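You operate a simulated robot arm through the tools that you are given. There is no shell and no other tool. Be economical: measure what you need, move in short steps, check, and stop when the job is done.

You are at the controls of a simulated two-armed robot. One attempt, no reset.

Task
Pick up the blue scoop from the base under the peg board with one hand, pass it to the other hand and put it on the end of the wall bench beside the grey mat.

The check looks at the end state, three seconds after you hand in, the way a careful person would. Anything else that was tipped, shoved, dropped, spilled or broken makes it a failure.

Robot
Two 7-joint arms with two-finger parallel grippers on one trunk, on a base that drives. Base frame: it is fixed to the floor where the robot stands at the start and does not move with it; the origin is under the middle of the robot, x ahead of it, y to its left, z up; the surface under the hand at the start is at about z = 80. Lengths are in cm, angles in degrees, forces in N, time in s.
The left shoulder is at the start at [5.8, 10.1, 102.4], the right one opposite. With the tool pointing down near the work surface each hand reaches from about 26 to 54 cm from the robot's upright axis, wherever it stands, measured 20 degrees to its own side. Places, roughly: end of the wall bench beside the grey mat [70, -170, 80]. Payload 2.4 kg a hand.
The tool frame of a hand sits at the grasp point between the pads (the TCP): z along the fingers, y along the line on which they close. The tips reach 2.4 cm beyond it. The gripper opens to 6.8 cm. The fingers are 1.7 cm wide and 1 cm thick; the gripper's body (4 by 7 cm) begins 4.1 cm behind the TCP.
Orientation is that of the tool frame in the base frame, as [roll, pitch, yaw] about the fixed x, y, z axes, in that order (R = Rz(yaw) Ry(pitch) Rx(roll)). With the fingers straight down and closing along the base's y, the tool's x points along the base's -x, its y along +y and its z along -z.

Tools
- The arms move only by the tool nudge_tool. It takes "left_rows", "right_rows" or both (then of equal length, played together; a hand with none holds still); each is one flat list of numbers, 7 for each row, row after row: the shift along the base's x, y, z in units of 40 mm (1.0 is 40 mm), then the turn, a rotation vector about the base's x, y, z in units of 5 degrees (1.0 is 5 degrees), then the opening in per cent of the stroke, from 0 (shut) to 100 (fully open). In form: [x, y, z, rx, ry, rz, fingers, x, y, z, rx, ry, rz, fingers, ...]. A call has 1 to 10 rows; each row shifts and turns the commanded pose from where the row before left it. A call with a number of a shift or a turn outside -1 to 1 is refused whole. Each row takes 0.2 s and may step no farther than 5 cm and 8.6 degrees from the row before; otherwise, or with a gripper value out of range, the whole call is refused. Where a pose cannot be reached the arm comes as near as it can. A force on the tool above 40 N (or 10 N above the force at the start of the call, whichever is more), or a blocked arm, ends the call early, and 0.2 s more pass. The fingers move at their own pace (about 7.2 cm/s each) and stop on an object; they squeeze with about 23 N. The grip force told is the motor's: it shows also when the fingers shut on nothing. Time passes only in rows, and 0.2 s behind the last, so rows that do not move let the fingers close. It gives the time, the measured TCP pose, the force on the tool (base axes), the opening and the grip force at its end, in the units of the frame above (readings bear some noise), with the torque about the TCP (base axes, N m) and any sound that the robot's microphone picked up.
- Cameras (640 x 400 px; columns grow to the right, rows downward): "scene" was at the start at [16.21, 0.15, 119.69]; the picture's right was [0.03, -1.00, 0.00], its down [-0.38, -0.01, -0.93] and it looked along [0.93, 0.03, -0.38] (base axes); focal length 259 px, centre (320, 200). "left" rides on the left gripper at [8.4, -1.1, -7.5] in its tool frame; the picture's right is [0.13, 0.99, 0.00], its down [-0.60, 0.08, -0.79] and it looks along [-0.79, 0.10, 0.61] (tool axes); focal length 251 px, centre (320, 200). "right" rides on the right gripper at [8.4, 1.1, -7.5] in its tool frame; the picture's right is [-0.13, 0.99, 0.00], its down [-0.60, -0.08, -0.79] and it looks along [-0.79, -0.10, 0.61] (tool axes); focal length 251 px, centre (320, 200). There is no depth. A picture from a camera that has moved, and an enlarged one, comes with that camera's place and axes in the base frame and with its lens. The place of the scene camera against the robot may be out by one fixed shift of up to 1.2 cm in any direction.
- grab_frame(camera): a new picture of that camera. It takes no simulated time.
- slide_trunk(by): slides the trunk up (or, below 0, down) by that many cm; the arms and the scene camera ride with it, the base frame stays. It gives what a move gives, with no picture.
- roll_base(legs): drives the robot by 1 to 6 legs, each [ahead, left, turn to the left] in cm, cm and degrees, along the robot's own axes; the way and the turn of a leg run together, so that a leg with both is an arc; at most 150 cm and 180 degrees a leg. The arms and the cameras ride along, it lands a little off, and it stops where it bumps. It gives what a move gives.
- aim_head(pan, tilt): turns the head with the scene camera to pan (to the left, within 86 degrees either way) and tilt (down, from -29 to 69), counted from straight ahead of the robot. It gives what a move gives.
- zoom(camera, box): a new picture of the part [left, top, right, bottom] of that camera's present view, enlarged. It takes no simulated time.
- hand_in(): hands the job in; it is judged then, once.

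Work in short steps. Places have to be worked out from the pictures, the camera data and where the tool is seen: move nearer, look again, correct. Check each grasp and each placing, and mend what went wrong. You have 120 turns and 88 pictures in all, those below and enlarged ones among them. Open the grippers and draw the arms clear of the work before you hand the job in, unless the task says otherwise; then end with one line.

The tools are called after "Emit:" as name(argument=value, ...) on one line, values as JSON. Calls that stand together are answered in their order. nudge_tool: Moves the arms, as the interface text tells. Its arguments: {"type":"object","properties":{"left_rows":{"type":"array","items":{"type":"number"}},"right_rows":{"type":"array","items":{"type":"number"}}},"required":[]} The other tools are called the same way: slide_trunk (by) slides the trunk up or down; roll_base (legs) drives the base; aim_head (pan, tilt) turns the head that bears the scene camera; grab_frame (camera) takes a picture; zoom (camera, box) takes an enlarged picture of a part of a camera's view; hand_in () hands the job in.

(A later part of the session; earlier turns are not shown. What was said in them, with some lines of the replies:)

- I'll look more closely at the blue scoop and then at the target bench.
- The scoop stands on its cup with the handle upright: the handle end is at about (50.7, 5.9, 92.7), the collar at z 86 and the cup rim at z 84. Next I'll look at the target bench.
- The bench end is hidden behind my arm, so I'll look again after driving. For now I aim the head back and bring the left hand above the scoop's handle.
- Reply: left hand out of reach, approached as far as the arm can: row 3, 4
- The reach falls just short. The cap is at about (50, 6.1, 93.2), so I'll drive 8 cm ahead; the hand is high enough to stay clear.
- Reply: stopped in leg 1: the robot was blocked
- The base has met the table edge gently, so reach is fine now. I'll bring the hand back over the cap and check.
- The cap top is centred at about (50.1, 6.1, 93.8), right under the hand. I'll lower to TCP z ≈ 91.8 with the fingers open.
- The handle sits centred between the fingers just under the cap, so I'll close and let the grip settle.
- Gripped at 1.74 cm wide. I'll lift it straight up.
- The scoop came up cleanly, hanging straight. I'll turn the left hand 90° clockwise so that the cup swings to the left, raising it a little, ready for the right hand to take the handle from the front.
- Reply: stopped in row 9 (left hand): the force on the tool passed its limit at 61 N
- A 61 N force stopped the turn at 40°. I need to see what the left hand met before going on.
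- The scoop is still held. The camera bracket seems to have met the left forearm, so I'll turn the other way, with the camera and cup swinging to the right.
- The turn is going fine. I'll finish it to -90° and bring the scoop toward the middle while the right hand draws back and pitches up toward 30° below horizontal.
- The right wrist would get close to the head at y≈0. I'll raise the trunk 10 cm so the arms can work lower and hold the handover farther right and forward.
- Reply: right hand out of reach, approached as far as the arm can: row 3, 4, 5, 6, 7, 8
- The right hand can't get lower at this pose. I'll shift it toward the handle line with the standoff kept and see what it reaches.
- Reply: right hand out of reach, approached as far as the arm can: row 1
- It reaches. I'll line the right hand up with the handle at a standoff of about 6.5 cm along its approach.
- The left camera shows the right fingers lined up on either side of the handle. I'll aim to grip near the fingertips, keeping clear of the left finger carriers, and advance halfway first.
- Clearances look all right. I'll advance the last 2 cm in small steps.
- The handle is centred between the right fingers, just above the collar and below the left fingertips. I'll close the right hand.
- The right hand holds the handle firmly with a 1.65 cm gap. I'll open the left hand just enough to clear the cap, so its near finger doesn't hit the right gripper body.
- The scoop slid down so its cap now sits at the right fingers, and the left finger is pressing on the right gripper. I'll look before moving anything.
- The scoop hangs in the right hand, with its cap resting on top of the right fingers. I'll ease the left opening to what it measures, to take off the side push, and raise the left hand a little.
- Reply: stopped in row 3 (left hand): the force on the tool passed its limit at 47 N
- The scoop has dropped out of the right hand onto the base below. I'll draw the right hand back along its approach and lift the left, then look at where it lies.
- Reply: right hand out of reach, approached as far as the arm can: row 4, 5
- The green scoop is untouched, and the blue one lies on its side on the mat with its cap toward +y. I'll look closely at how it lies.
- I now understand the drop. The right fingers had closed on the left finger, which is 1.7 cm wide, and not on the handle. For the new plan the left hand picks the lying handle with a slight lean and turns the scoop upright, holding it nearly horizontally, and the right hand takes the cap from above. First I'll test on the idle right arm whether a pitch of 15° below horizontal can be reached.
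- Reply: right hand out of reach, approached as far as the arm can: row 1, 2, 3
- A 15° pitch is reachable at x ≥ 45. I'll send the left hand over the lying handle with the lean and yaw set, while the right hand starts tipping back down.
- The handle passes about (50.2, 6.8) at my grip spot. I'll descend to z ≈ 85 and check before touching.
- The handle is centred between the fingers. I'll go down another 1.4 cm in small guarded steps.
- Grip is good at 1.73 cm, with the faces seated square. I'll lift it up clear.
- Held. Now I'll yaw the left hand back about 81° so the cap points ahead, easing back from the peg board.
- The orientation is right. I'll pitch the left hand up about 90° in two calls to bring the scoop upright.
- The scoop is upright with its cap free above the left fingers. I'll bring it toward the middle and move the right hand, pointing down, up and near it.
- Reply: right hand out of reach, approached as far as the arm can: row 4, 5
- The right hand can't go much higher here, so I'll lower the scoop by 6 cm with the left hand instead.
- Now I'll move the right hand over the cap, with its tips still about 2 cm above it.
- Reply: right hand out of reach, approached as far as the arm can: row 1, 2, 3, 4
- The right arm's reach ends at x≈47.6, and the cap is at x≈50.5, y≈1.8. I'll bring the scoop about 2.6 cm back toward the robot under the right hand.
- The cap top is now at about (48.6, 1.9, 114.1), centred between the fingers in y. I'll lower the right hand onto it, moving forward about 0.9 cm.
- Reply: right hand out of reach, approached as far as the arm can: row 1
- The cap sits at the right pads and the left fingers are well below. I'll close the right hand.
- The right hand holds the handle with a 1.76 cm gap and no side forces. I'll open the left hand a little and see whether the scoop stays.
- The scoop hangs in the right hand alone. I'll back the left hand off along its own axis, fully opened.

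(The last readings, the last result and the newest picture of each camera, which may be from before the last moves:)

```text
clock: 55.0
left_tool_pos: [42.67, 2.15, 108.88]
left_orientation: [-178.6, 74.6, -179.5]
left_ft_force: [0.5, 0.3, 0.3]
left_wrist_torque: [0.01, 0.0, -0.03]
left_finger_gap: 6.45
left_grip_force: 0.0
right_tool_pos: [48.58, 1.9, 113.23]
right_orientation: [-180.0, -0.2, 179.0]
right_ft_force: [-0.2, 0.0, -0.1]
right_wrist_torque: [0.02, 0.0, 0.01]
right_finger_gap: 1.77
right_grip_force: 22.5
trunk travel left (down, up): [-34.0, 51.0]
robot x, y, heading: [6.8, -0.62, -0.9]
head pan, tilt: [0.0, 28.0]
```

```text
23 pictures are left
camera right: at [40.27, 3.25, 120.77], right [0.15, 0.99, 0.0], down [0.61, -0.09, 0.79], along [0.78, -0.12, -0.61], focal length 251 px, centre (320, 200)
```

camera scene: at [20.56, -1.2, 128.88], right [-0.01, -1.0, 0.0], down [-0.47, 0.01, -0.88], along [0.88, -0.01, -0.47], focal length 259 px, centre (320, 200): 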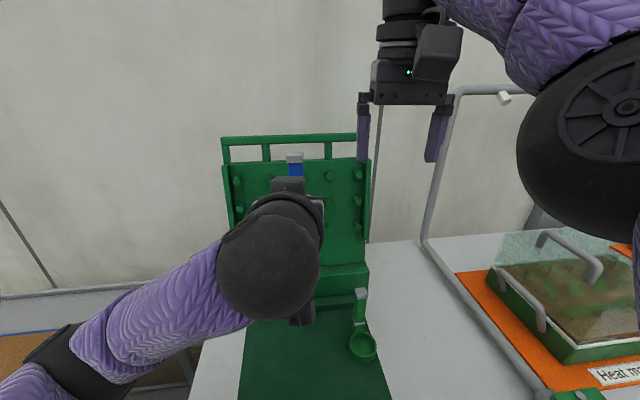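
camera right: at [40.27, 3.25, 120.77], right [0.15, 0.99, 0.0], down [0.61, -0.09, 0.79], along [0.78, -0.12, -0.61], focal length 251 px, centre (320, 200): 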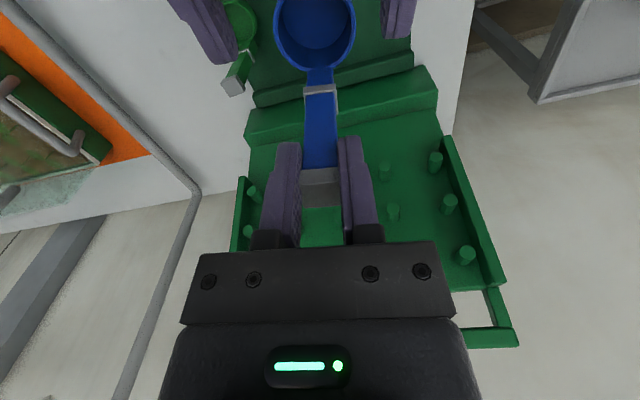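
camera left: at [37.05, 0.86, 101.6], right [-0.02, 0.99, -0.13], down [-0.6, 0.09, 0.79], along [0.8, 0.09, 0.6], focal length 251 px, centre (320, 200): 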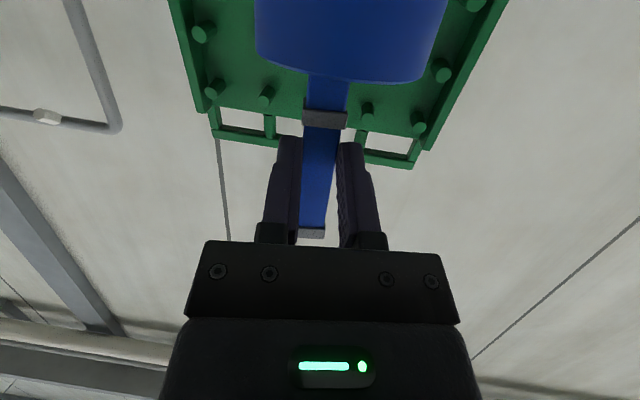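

Clear of the handle. I'll swing the left hand out to its side and pitch it back down.

Emit:
nudge_tool(left_rows=[0, 0.5, 0, 0, 0, 0, 95, 0, 0.8, 0, 0, 0, 0, 95, 0, 0.9, 0.1, 0, 0.5, 0, 95, 0, 0.9, 0.2, 0, 1, 0, 95, 0, 0.6, 0.2, 0, 1, 0, 95, 0, 0, 0.2, 0, 1, 0, 95, 0, 0, 0.2, 0, 1, 0, 95, 0, 0, 0, 0, 1, 0, 95, 0, 0, 0, 0, 1, 0, 95, 0, 0, 0, 0, 1, 0, 95])

Emit:
roll_base(legs=[[-25, 0, 0]])

Emit:
aim_head(pan=-60, tilt=15)

Emit:
grab_frame(camera="scene")

```text
clock: 57.2
left_tool_pos: [45.44, 15.39, 112.55]
left_orientation: [-179.0, 36.9, -179.9]
left_ft_force: [0.4, -0.5, -0.8]
left_wrist_torque: [0.02, 0.01, 0.0]
left_finger_gap: 6.46
left_grip_force: 0.1
left hand out of reach, approached as far as the arm can: row 1, 2, 3
right_tool_pos: [48.52, 1.99, 113.18]
right_orientation: [-179.9, -0.1, 179.0]
right_ft_force: [0.4, 0.1, 0.1]
right_wrist_torque: [0.03, -0.04, -0.02]
right_finger_gap: 1.77
right_grip_force: 22.9
trunk travel left (down, up): [-34.0, 51.0]
robot x, y, heading: [6.76, -1.07, -0.7]
head pan, tilt: [0.0, 28.0]
```

```text
clock: 59.1
left_tool_pos: [20.18, 15.79, 112.66]
left_orientation: [-178.8, 37.2, -179.9]
left_ft_force: [-0.9, -0.9, 0.1]
left_wrist_torque: [-0.05, 0.04, 0.04]
left_finger_gap: 6.46
left_grip_force: 0.1
right_tool_pos: [23.25, 2.18, 113.22]
right_orientation: [180.0, -0.2, 178.8]
right_ft_force: [-0.4, -0.2, 0.3]
right_wrist_torque: [0.01, -0.03, 0.01]
right_finger_gap: 1.72
right_grip_force: 22.8
trunk travel left (down, up): [-34.0, 51.0]
robot x, y, heading: [-18.39, -0.5, -0.8]
head pan, tilt: [0.0, 28.0]
```

```text
clock: 60.4
left_tool_pos: [20.19, 15.61, 112.58]
left_orientation: [-178.8, 37.1, -180.0]
left_ft_force: [0.2, 0.2, 0.6]
left_wrist_torque: [0.0, 0.0, 0.02]
left_finger_gap: 6.47
left_grip_force: 0.1
right_tool_pos: [23.39, 2.25, 113.18]
right_orientation: [180.0, -0.2, 178.9]
right_ft_force: [-0.4, -0.2, -0.2]
right_wrist_torque: [-0.02, -0.02, -0.04]
right_finger_gap: 1.75
right_grip_force: 22.8
trunk travel left (down, up): [-34.0, 51.0]
robot x, y, heading: [-18.45, -0.47, -0.9]
head pan, tilt: [-60.0, 15.0]
```

```text
22 pictures are left
camera scene: at [-9.07, -8.84, 130.97], right [-0.87, -0.49, 0.0], down [-0.13, 0.23, -0.97], along [0.47, -0.84, -0.26], focal length 259 px, centre (320, 200)
```

scene: 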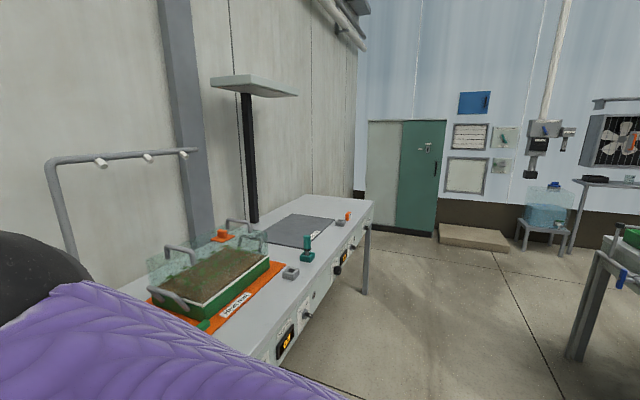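

The bench end with the grey mat is visible and the floor to it is free. I'll zoom in on the end.

Emit:
zoom(camera="scene", box=[230, 180, 400, 300])

```text
3.33 times, centred on (315, 240) of scene
camera zoom: at [-9.07, -8.84, 130.97], right [-0.87, -0.49, 0.0], down [-0.13, 0.23, -0.97], along [0.47, -0.84, -0.26], focal length 865 px, centre (337, 67)
```

zoom: 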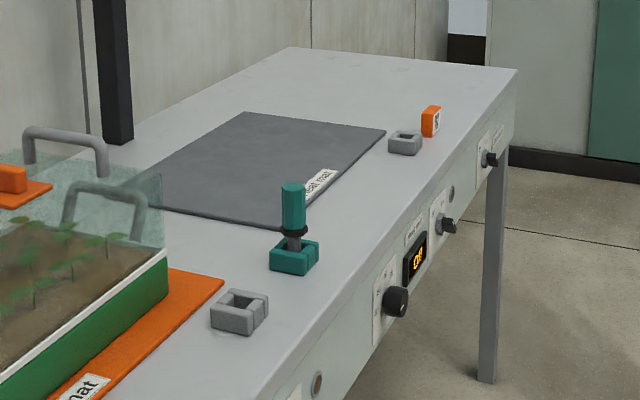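

The bench runs at about 8° to my axes, and its free end past the mat spans y ≈ −140 to −188. I'll turn 9° left, back off a little more and drive sideways along the bench.

Emit:
roll_base(legs=[[-8, 0, 0], [0, 0, 8.9], [0, -90, 0], [0, -85, 0]])

Emit:
aim_head(pan=0, tilt=25)

Emit:
grab_frame(camera="scene")

Emit:
grab_frame(camera="right")

```text
clock: 70.5
left_tool_pos: [34.06, -151.68, 112.59]
left_orientation: [-179.0, 37.1, -171.2]
left_ft_force: [-0.4, -0.3, -0.4]
left_wrist_torque: [0.01, 0.0, 0.01]
left_finger_gap: 6.46
left_grip_force: 0.1
right_tool_pos: [39.1, -164.51, 113.17]
right_orientation: [180.0, -0.3, -172.3]
right_ft_force: [-0.7, -0.3, -0.1]
right_wrist_torque: [-0.01, -0.02, 0.05]
right_finger_gap: 1.73
right_grip_force: 23.4
trunk travel left (down, up): [-34.0, 51.0]
robot x, y, heading: [-1.65, -173.48, 8.2]
head pan, tilt: [-60.0, 15.0]
```

```text
clock: 71.8
left_tool_pos: [34.02, -151.71, 112.61]
left_orientation: [-178.9, 37.1, -171.2]
left_ft_force: [-0.8, -0.5, -0.5]
left_wrist_torque: [0.0, 0.04, 0.01]
left_finger_gap: 6.44
left_grip_force: 0.0
right_tool_pos: [39.16, -164.41, 113.14]
right_orientation: [180.0, -0.2, -172.3]
right_ft_force: [-0.3, 1.5, 0.6]
right_wrist_torque: [-0.02, -0.02, 0.0]
right_finger_gap: 1.74
right_grip_force: 23.8
trunk travel left (down, up): [-34.0, 51.0]
robot x, y, heading: [-1.78, -173.67, 8.2]
head pan, tilt: [0.0, 25.0]
```

```text
20 pictures are left
camera scene: at [12.09, -171.85, 129.35], right [0.14, -0.99, 0.0], down [-0.42, -0.06, -0.91], along [0.9, 0.12, -0.42], focal length 259 px, centre (320, 200)
```

scene: 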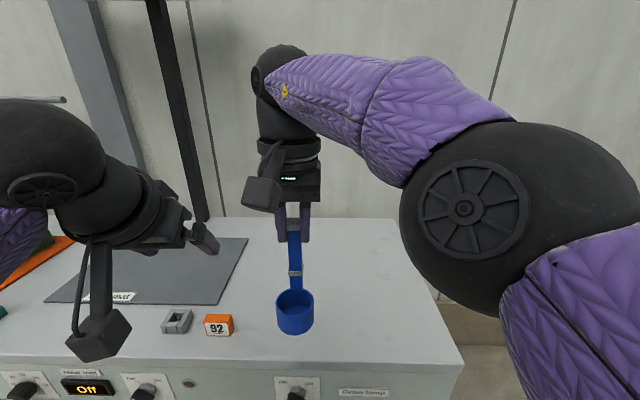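

```text
19 pictures are left
camera right: at [30.77, -164.44, 120.77], right [0.0, 1.0, 0.0], down [0.61, 0.0, 0.79], along [0.79, 0.0, -0.61], focal length 251 px, centre (320, 200)
```

right: 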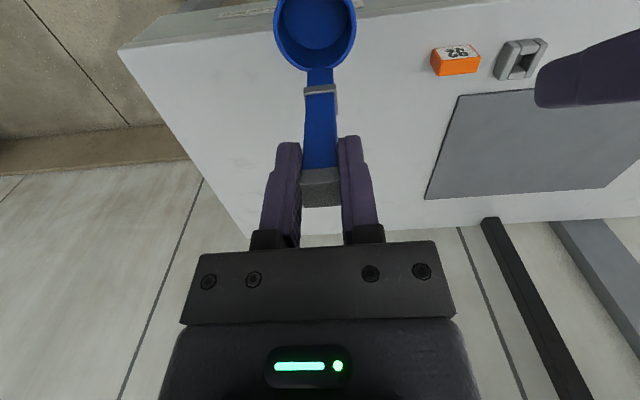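

The scoop hangs straight, and the free spot is around (68, −166). I'll drive 28 ahead and 5 to the right.

Emit:
roll_base(legs=[[28, -5, 0]])

Emit:
grab_frame(camera="right")

Emit:
grab_frame(camera="scene")

```text
clock: 73.8
left_tool_pos: [62.27, -152.71, 112.65]
left_orientation: [-179.0, 37.2, -171.2]
left_ft_force: [0.6, 0.0, 0.3]
left_wrist_torque: [-0.02, 0.03, -0.02]
left_finger_gap: 6.43
left_grip_force: 0.1
right_tool_pos: [67.48, -165.54, 113.18]
right_orientation: [-179.9, -0.2, -172.4]
right_ft_force: [-0.3, -0.8, 0.4]
right_wrist_torque: [-0.01, 0.04, 0.02]
right_finger_gap: 1.72
right_grip_force: 23.5
trunk travel left (down, up): [-34.0, 51.0]
robot x, y, heading: [26.17, -174.83, 8.0]
head pan, tilt: [0.0, 25.0]
```

```text
18 pictures are left
camera right: at [59.04, -165.47, 120.75], right [0.0, 1.0, 0.0], down [0.61, 0.0, 0.79], along [0.79, 0.0, -0.61], focal length 251 px, centre (320, 200)
```

right: 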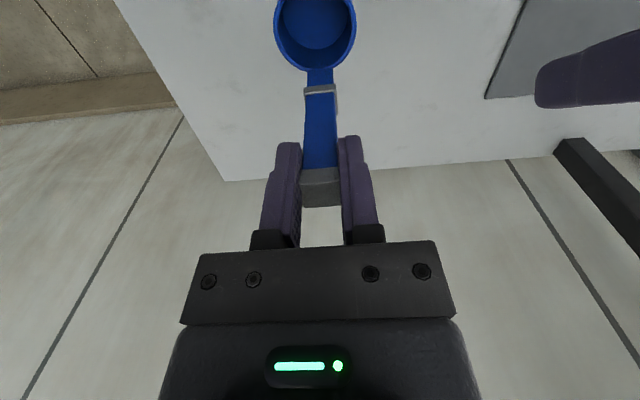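

```text
17 pictures are left
camera scene: at [40.36, -172.88, 129.34], right [0.14, -0.99, 0.0], down [-0.42, -0.06, -0.91], along [0.9, 0.12, -0.42], focal length 259 px, centre (320, 200)
```

scene: 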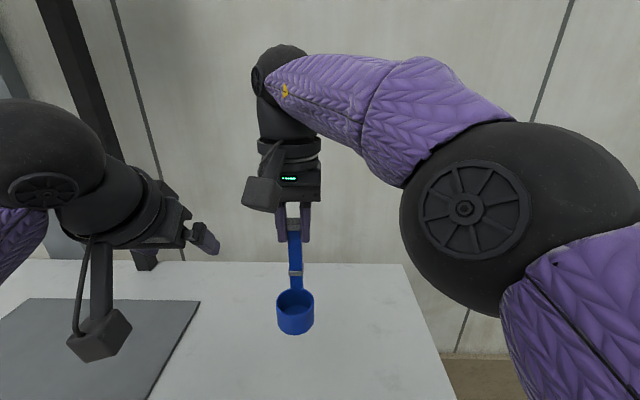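

The scoop is above the free bench end, clear of the mat. I'll lower it to about 2 cm above the bench.

Emit:
nudge_tool(right_rows=[0, 0, -0.5, 0, 0, 0, 0, 0, 0, -0.8, 0, 0, 0, 0, 0, 0, -0.9, 0, 0, 0, 0, 0, 0, -0.9, 0, 0, 0, 0, 0, 0, -0.8, 0, 0, 0, 0, 0, 0, -0.4, 0, 0, 0, 0, 0, 0, 0, 0, 0, 0, 0])

Emit:
zoom(camera="scene", box=[200, 230, 420, 400])

```text
clock: 75.4
left_tool_pos: [62.36, -152.71, 112.59]
left_orientation: [-178.9, 37.1, -171.2]
left_ft_force: [-0.9, -0.1, -1.0]
left_wrist_torque: [-0.02, 0.03, -0.03]
left_finger_gap: 6.47
left_grip_force: 0.0
right_tool_pos: [67.4, -165.55, 95.93]
right_orientation: [-180.0, -0.2, -172.3]
right_ft_force: [0.0, -0.1, -0.4]
right_wrist_torque: [0.0, -0.02, 0.02]
right_finger_gap: 1.74
right_grip_force: 22.9
trunk travel left (down, up): [-34.0, 51.0]
robot x, y, heading: [26.48, -174.44, 7.7]
head pan, tilt: [0.0, 25.0]
```

```text
2.35 times, centred on (310, 315) of scene
camera zoom: at [40.32, -172.88, 129.35], right [0.14, -0.99, 0.0], down [-0.42, -0.06, -0.91], along [0.9, 0.12, -0.42], focal length 610 px, centre (344, -71)
```

zoom: 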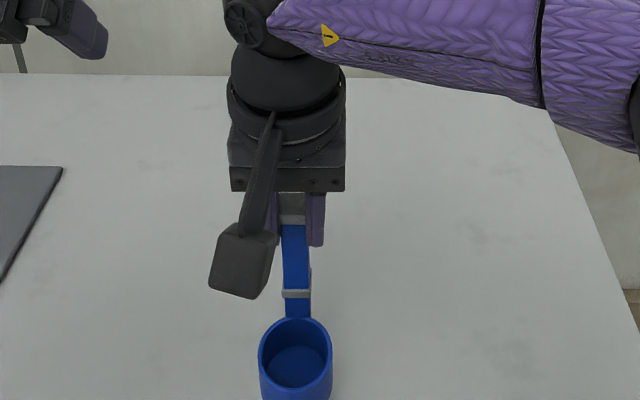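

I'll feel down in small steps of 0.4 cm and watch the force.

Emit:
nudge_tool(right_rows=[0, 0, -0.1, 0, 0, 0, 0, 0, 0, -0.1, 0, 0, 0, 0, 0, 0, -0.1, 0, 0, 0, 0, 0, 0, -0.1, 0, 0, 0, 0, 0, 0, -0.05, 0, 0, 0, 0, 0, 0, 0, 0, 0, 0, 0])

Emit:
aim_head(pan=0, tilt=45)

Emit:
zoom(camera="scene", box=[210, 130, 430, 300])

```text
clock: 76.8
left_tool_pos: [62.35, -152.71, 112.65]
left_orientation: [-179.0, 37.1, -171.2]
left_ft_force: [-0.4, 0.8, 0.3]
left_wrist_torque: [-0.02, 0.0, 0.02]
left_finger_gap: 6.45
left_grip_force: 0.0
right_tool_pos: [67.38, -165.5, 94.17]
right_orientation: [-180.0, -0.2, -172.5]
right_ft_force: [-0.2, 0.0, 0.5]
right_wrist_torque: [0.01, -0.03, 0.02]
right_finger_gap: 1.77
right_grip_force: 22.6
trunk travel left (down, up): [-34.0, 51.0]
robot x, y, heading: [26.04, -174.53, 7.8]
head pan, tilt: [0.0, 25.0]
```

```text
clock: 77.6
left_tool_pos: [62.23, -152.78, 112.59]
left_orientation: [-179.0, 37.0, -171.2]
left_ft_force: [-0.2, 0.4, -0.1]
left_wrist_torque: [0.06, 0.02, 0.03]
left_finger_gap: 6.46
left_grip_force: 0.0
right_tool_pos: [67.34, -165.58, 94.34]
right_orientation: [-180.0, -0.2, -172.3]
right_ft_force: [0.6, -1.0, -0.1]
right_wrist_torque: [0.0, -0.03, 0.0]
right_finger_gap: 1.77
right_grip_force: 22.8
trunk travel left (down, up): [-34.0, 51.0]
robot x, y, heading: [26.14, -174.48, 7.8]
head pan, tilt: [0.0, 45.0]
```

```text
2.35 times, centred on (320, 215) of scene
camera zoom: at [39.25, -173.03, 126.29], right [0.14, -0.99, 0.0], down [-0.7, -0.1, -0.71], along [0.7, 0.1, -0.71], focal length 610 px, centre (320, 165)
```

zoom: 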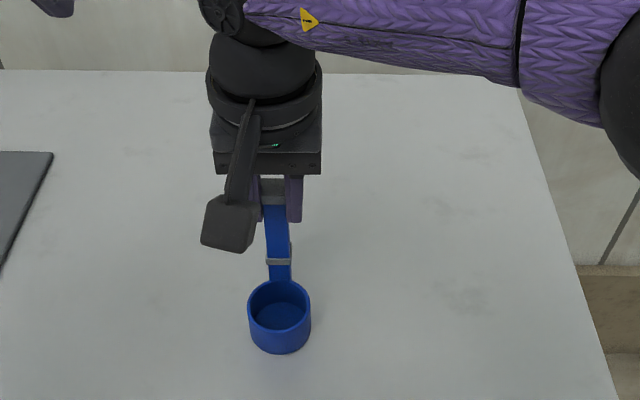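

No contact yet. I'll continue in 2 mm steps.

Emit:
nudge_tool(right_rows=[0, 0, -0.05, 0, 0, 0, 0, 0, 0, -0.05, 0, 0, 0, 0, 0, 0, -0.05, 0, 0, 0, 0, 0, 0, 0, 0, 0, 0, 0])

Emit:
nudge_tool(right_rows=[0, 0, -0.05, 0, 0, 0, 0, 0, 0, 0, 0, 0, 0, 0])

```text
clock: 78.6
left_tool_pos: [62.06, -152.71, 112.69]
left_orientation: [-179.0, 37.3, -171.1]
left_ft_force: [-0.6, 0.0, 0.2]
left_wrist_torque: [0.0, 0.01, -0.01]
left_finger_gap: 6.45
left_grip_force: 0.1
right_tool_pos: [67.23, -165.53, 93.75]
right_orientation: [180.0, -0.2, -172.4]
right_ft_force: [1.6, 0.1, 20.2]
right_wrist_torque: [-0.01, -0.2, 0.02]
right_finger_gap: 1.75
right_grip_force: 22.6
trunk travel left (down, up): [-34.0, 51.0]
robot x, y, heading: [26.28, -174.89, 7.8]
head pan, tilt: [0.0, 45.0]
```

```text
clock: 79.2
left_tool_pos: [62.14, -152.71, 112.69]
left_orientation: [-179.0, 37.2, -171.2]
left_ft_force: [-0.6, -0.6, -0.3]
left_wrist_torque: [0.02, 0.01, 0.01]
left_finger_gap: 6.48
left_grip_force: 0.0
right_tool_pos: [67.25, -165.54, 93.47]
right_orientation: [179.9, -0.1, -172.3]
right_ft_force: [0.5, 0.2, 20.1]
right_wrist_torque: [-0.04, -0.05, -0.03]
right_finger_gap: 1.75
right_grip_force: 22.7
trunk travel left (down, up): [-34.0, 51.0]
robot x, y, heading: [26.27, -174.37, 8.1]
head pan, tilt: [0.0, 45.0]
```

Contact: 20 N upward at z ≈ 93.7, so the cup is on the bench. I'll ease the pressure and open the right hand.

Emit:
nudge_tool(right_rows=[0, 0, 0.03, 0, 0, 0, 0, 0, 0, 0, 0, 0, 0, 0, 0, 0, 0, 0, 0, 0, 32, 0, 0, 0, 0, 0, 0, 45, 0, 0, 0, 0, 0, 0, 60, 0, 0, 0, 0, 0, 0, 80, 0, 0, 0, 0, 0, 0, 80])

Emit:
grab_frame(camera="right")

Emit:
zoom(camera="scene", box=[210, 130, 430, 300])

```text
clock: 80.8
left_tool_pos: [62.18, -152.75, 112.6]
left_orientation: [-178.8, 37.1, -171.1]
left_ft_force: [-0.3, -0.2, 0.4]
left_wrist_torque: [0.0, -0.03, 0.01]
left_finger_gap: 6.43
left_grip_force: 0.1
right_tool_pos: [67.43, -165.54, 93.44]
right_orientation: [180.0, -0.1, -172.3]
right_ft_force: [-0.1, 0.4, 0.6]
right_wrist_torque: [0.0, 0.02, -0.01]
right_finger_gap: 5.46
right_grip_force: 0.1
trunk travel left (down, up): [-34.0, 51.0]
robot x, y, heading: [26.59, -174.73, 7.6]
head pan, tilt: [0.0, 45.0]
```

```text
14 pictures are left
camera right: at [59.0, -165.5, 101.07], right [0.0, 1.0, 0.0], down [0.61, 0.0, 0.79], along [0.79, 0.0, -0.61], focal length 251 px, centre (320, 200)
```

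right: 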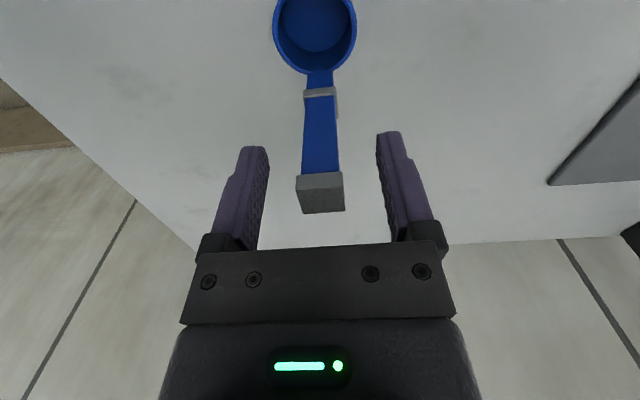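

```text
2.35 times, centred on (320, 215) of scene
camera zoom: at [39.24, -173.03, 126.29], right [0.14, -0.99, 0.0], down [-0.7, -0.1, -0.71], along [0.7, 0.1, -0.71], focal length 610 px, centre (320, 165)
```

zoom: 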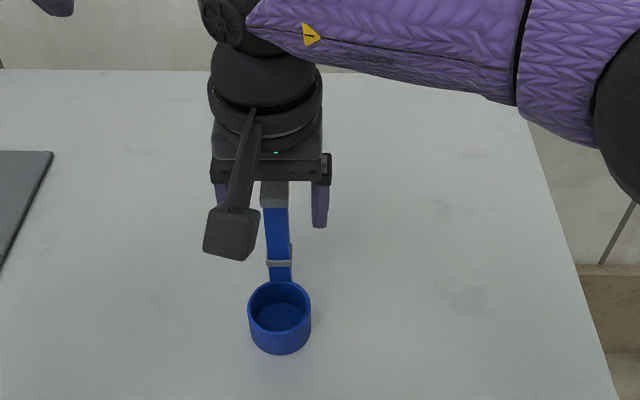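

It stands free between the open fingers. I'll raise the right hand straight up.

Emit:
nudge_tool(right_rows=[0, 0, 0.3, 0, 0, 0, 80, 0, 0, 0.6, 0, 0, 0, 80, 0, 0, 0.8, 0, 0, 0, 80, 0, 0, 0.9, 0, 0, 0, 80, 0, 0, 0.9, 0, 0, 0, 80, 0, 0, 0.9, 0, 0, 0, 80, 0, 0, 0, 0, 0, 0, 80])

Emit:
grab_frame(camera="scene")

```text
clock: 82.4
left_tool_pos: [62.31, -152.58, 112.6]
left_orientation: [-178.9, 37.1, -171.2]
left_ft_force: [0.7, 0.0, 0.8]
left_wrist_torque: [0.0, 0.02, 0.01]
left_finger_gap: 6.43
left_grip_force: 0.0
right_tool_pos: [67.18, -165.48, 111.1]
right_orientation: [-180.0, -0.3, -172.3]
right_ft_force: [-0.7, 0.8, 0.4]
right_wrist_torque: [-0.02, 0.01, -0.02]
right_finger_gap: 5.43
right_grip_force: 0.0
trunk travel left (down, up): [-34.0, 51.0]
robot x, y, heading: [26.67, -174.93, 8.2]
head pan, tilt: [0.0, 45.0]
```

```text
12 pictures are left
camera scene: at [39.24, -173.03, 126.29], right [0.14, -0.99, 0.0], down [-0.7, -0.1, -0.71], along [0.7, 0.1, -0.71], focal length 259 px, centre (320, 200)
```

scene: 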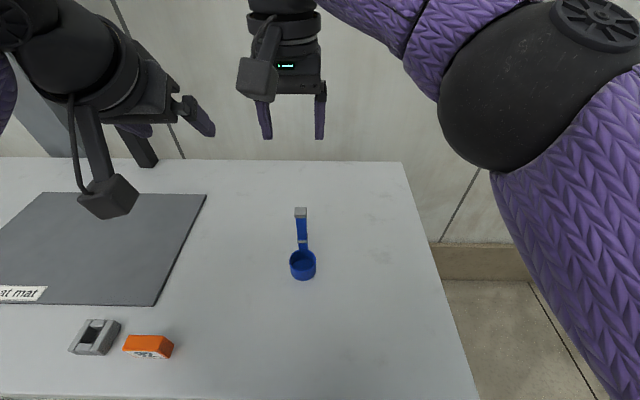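

The scoop stands upright on the bench end beside the grey mat, and nothing else has moved. I'll drive back to clear the arms and take a last look.

Emit:
roll_base(legs=[[-30, 0, 0]])

Emit:
grab_frame(camera="scene")

```text
clock: 84.5
left_tool_pos: [32.83, -156.69, 112.63]
left_orientation: [-178.8, 37.2, -171.2]
left_ft_force: [0.2, 0.3, 0.3]
left_wrist_torque: [-0.01, 0.02, -0.02]
left_finger_gap: 6.47
left_grip_force: 0.0
right_tool_pos: [37.91, -169.61, 111.13]
right_orientation: [-180.0, -0.2, -172.4]
right_ft_force: [-0.3, -0.2, -0.4]
right_wrist_torque: [0.02, -0.01, 0.01]
right_finger_gap: 5.41
right_grip_force: 0.0
trunk travel left (down, up): [-34.0, 51.0]
robot x, y, heading: [-2.56, -178.59, 8.2]
head pan, tilt: [0.0, 45.0]
```

```text
11 pictures are left
camera scene: at [9.85, -177.13, 126.29], right [0.14, -0.99, 0.0], down [-0.7, -0.1, -0.71], along [0.7, 0.1, -0.71], focal length 259 px, centre (320, 200)
```

scene: 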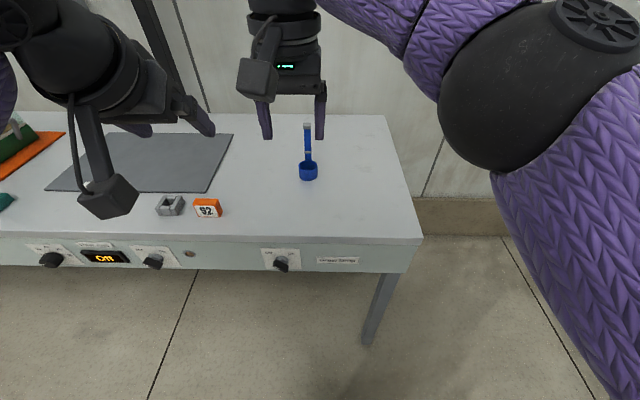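

The scoop stands on the bench end, both grippers are open and the arms are clear, so I'm handing in.

Emit:
hand_in()

```text
The job is handed in.
```

The blue scoop is standing upright on the end of the wall bench beside the grey mat; the left hand picked it up and passed it to the right in mid-air. My first handover failed and dropped the scoop onto the base under the peg board, so I picked it up again; the green scoop and everything else I could see stayed in place.
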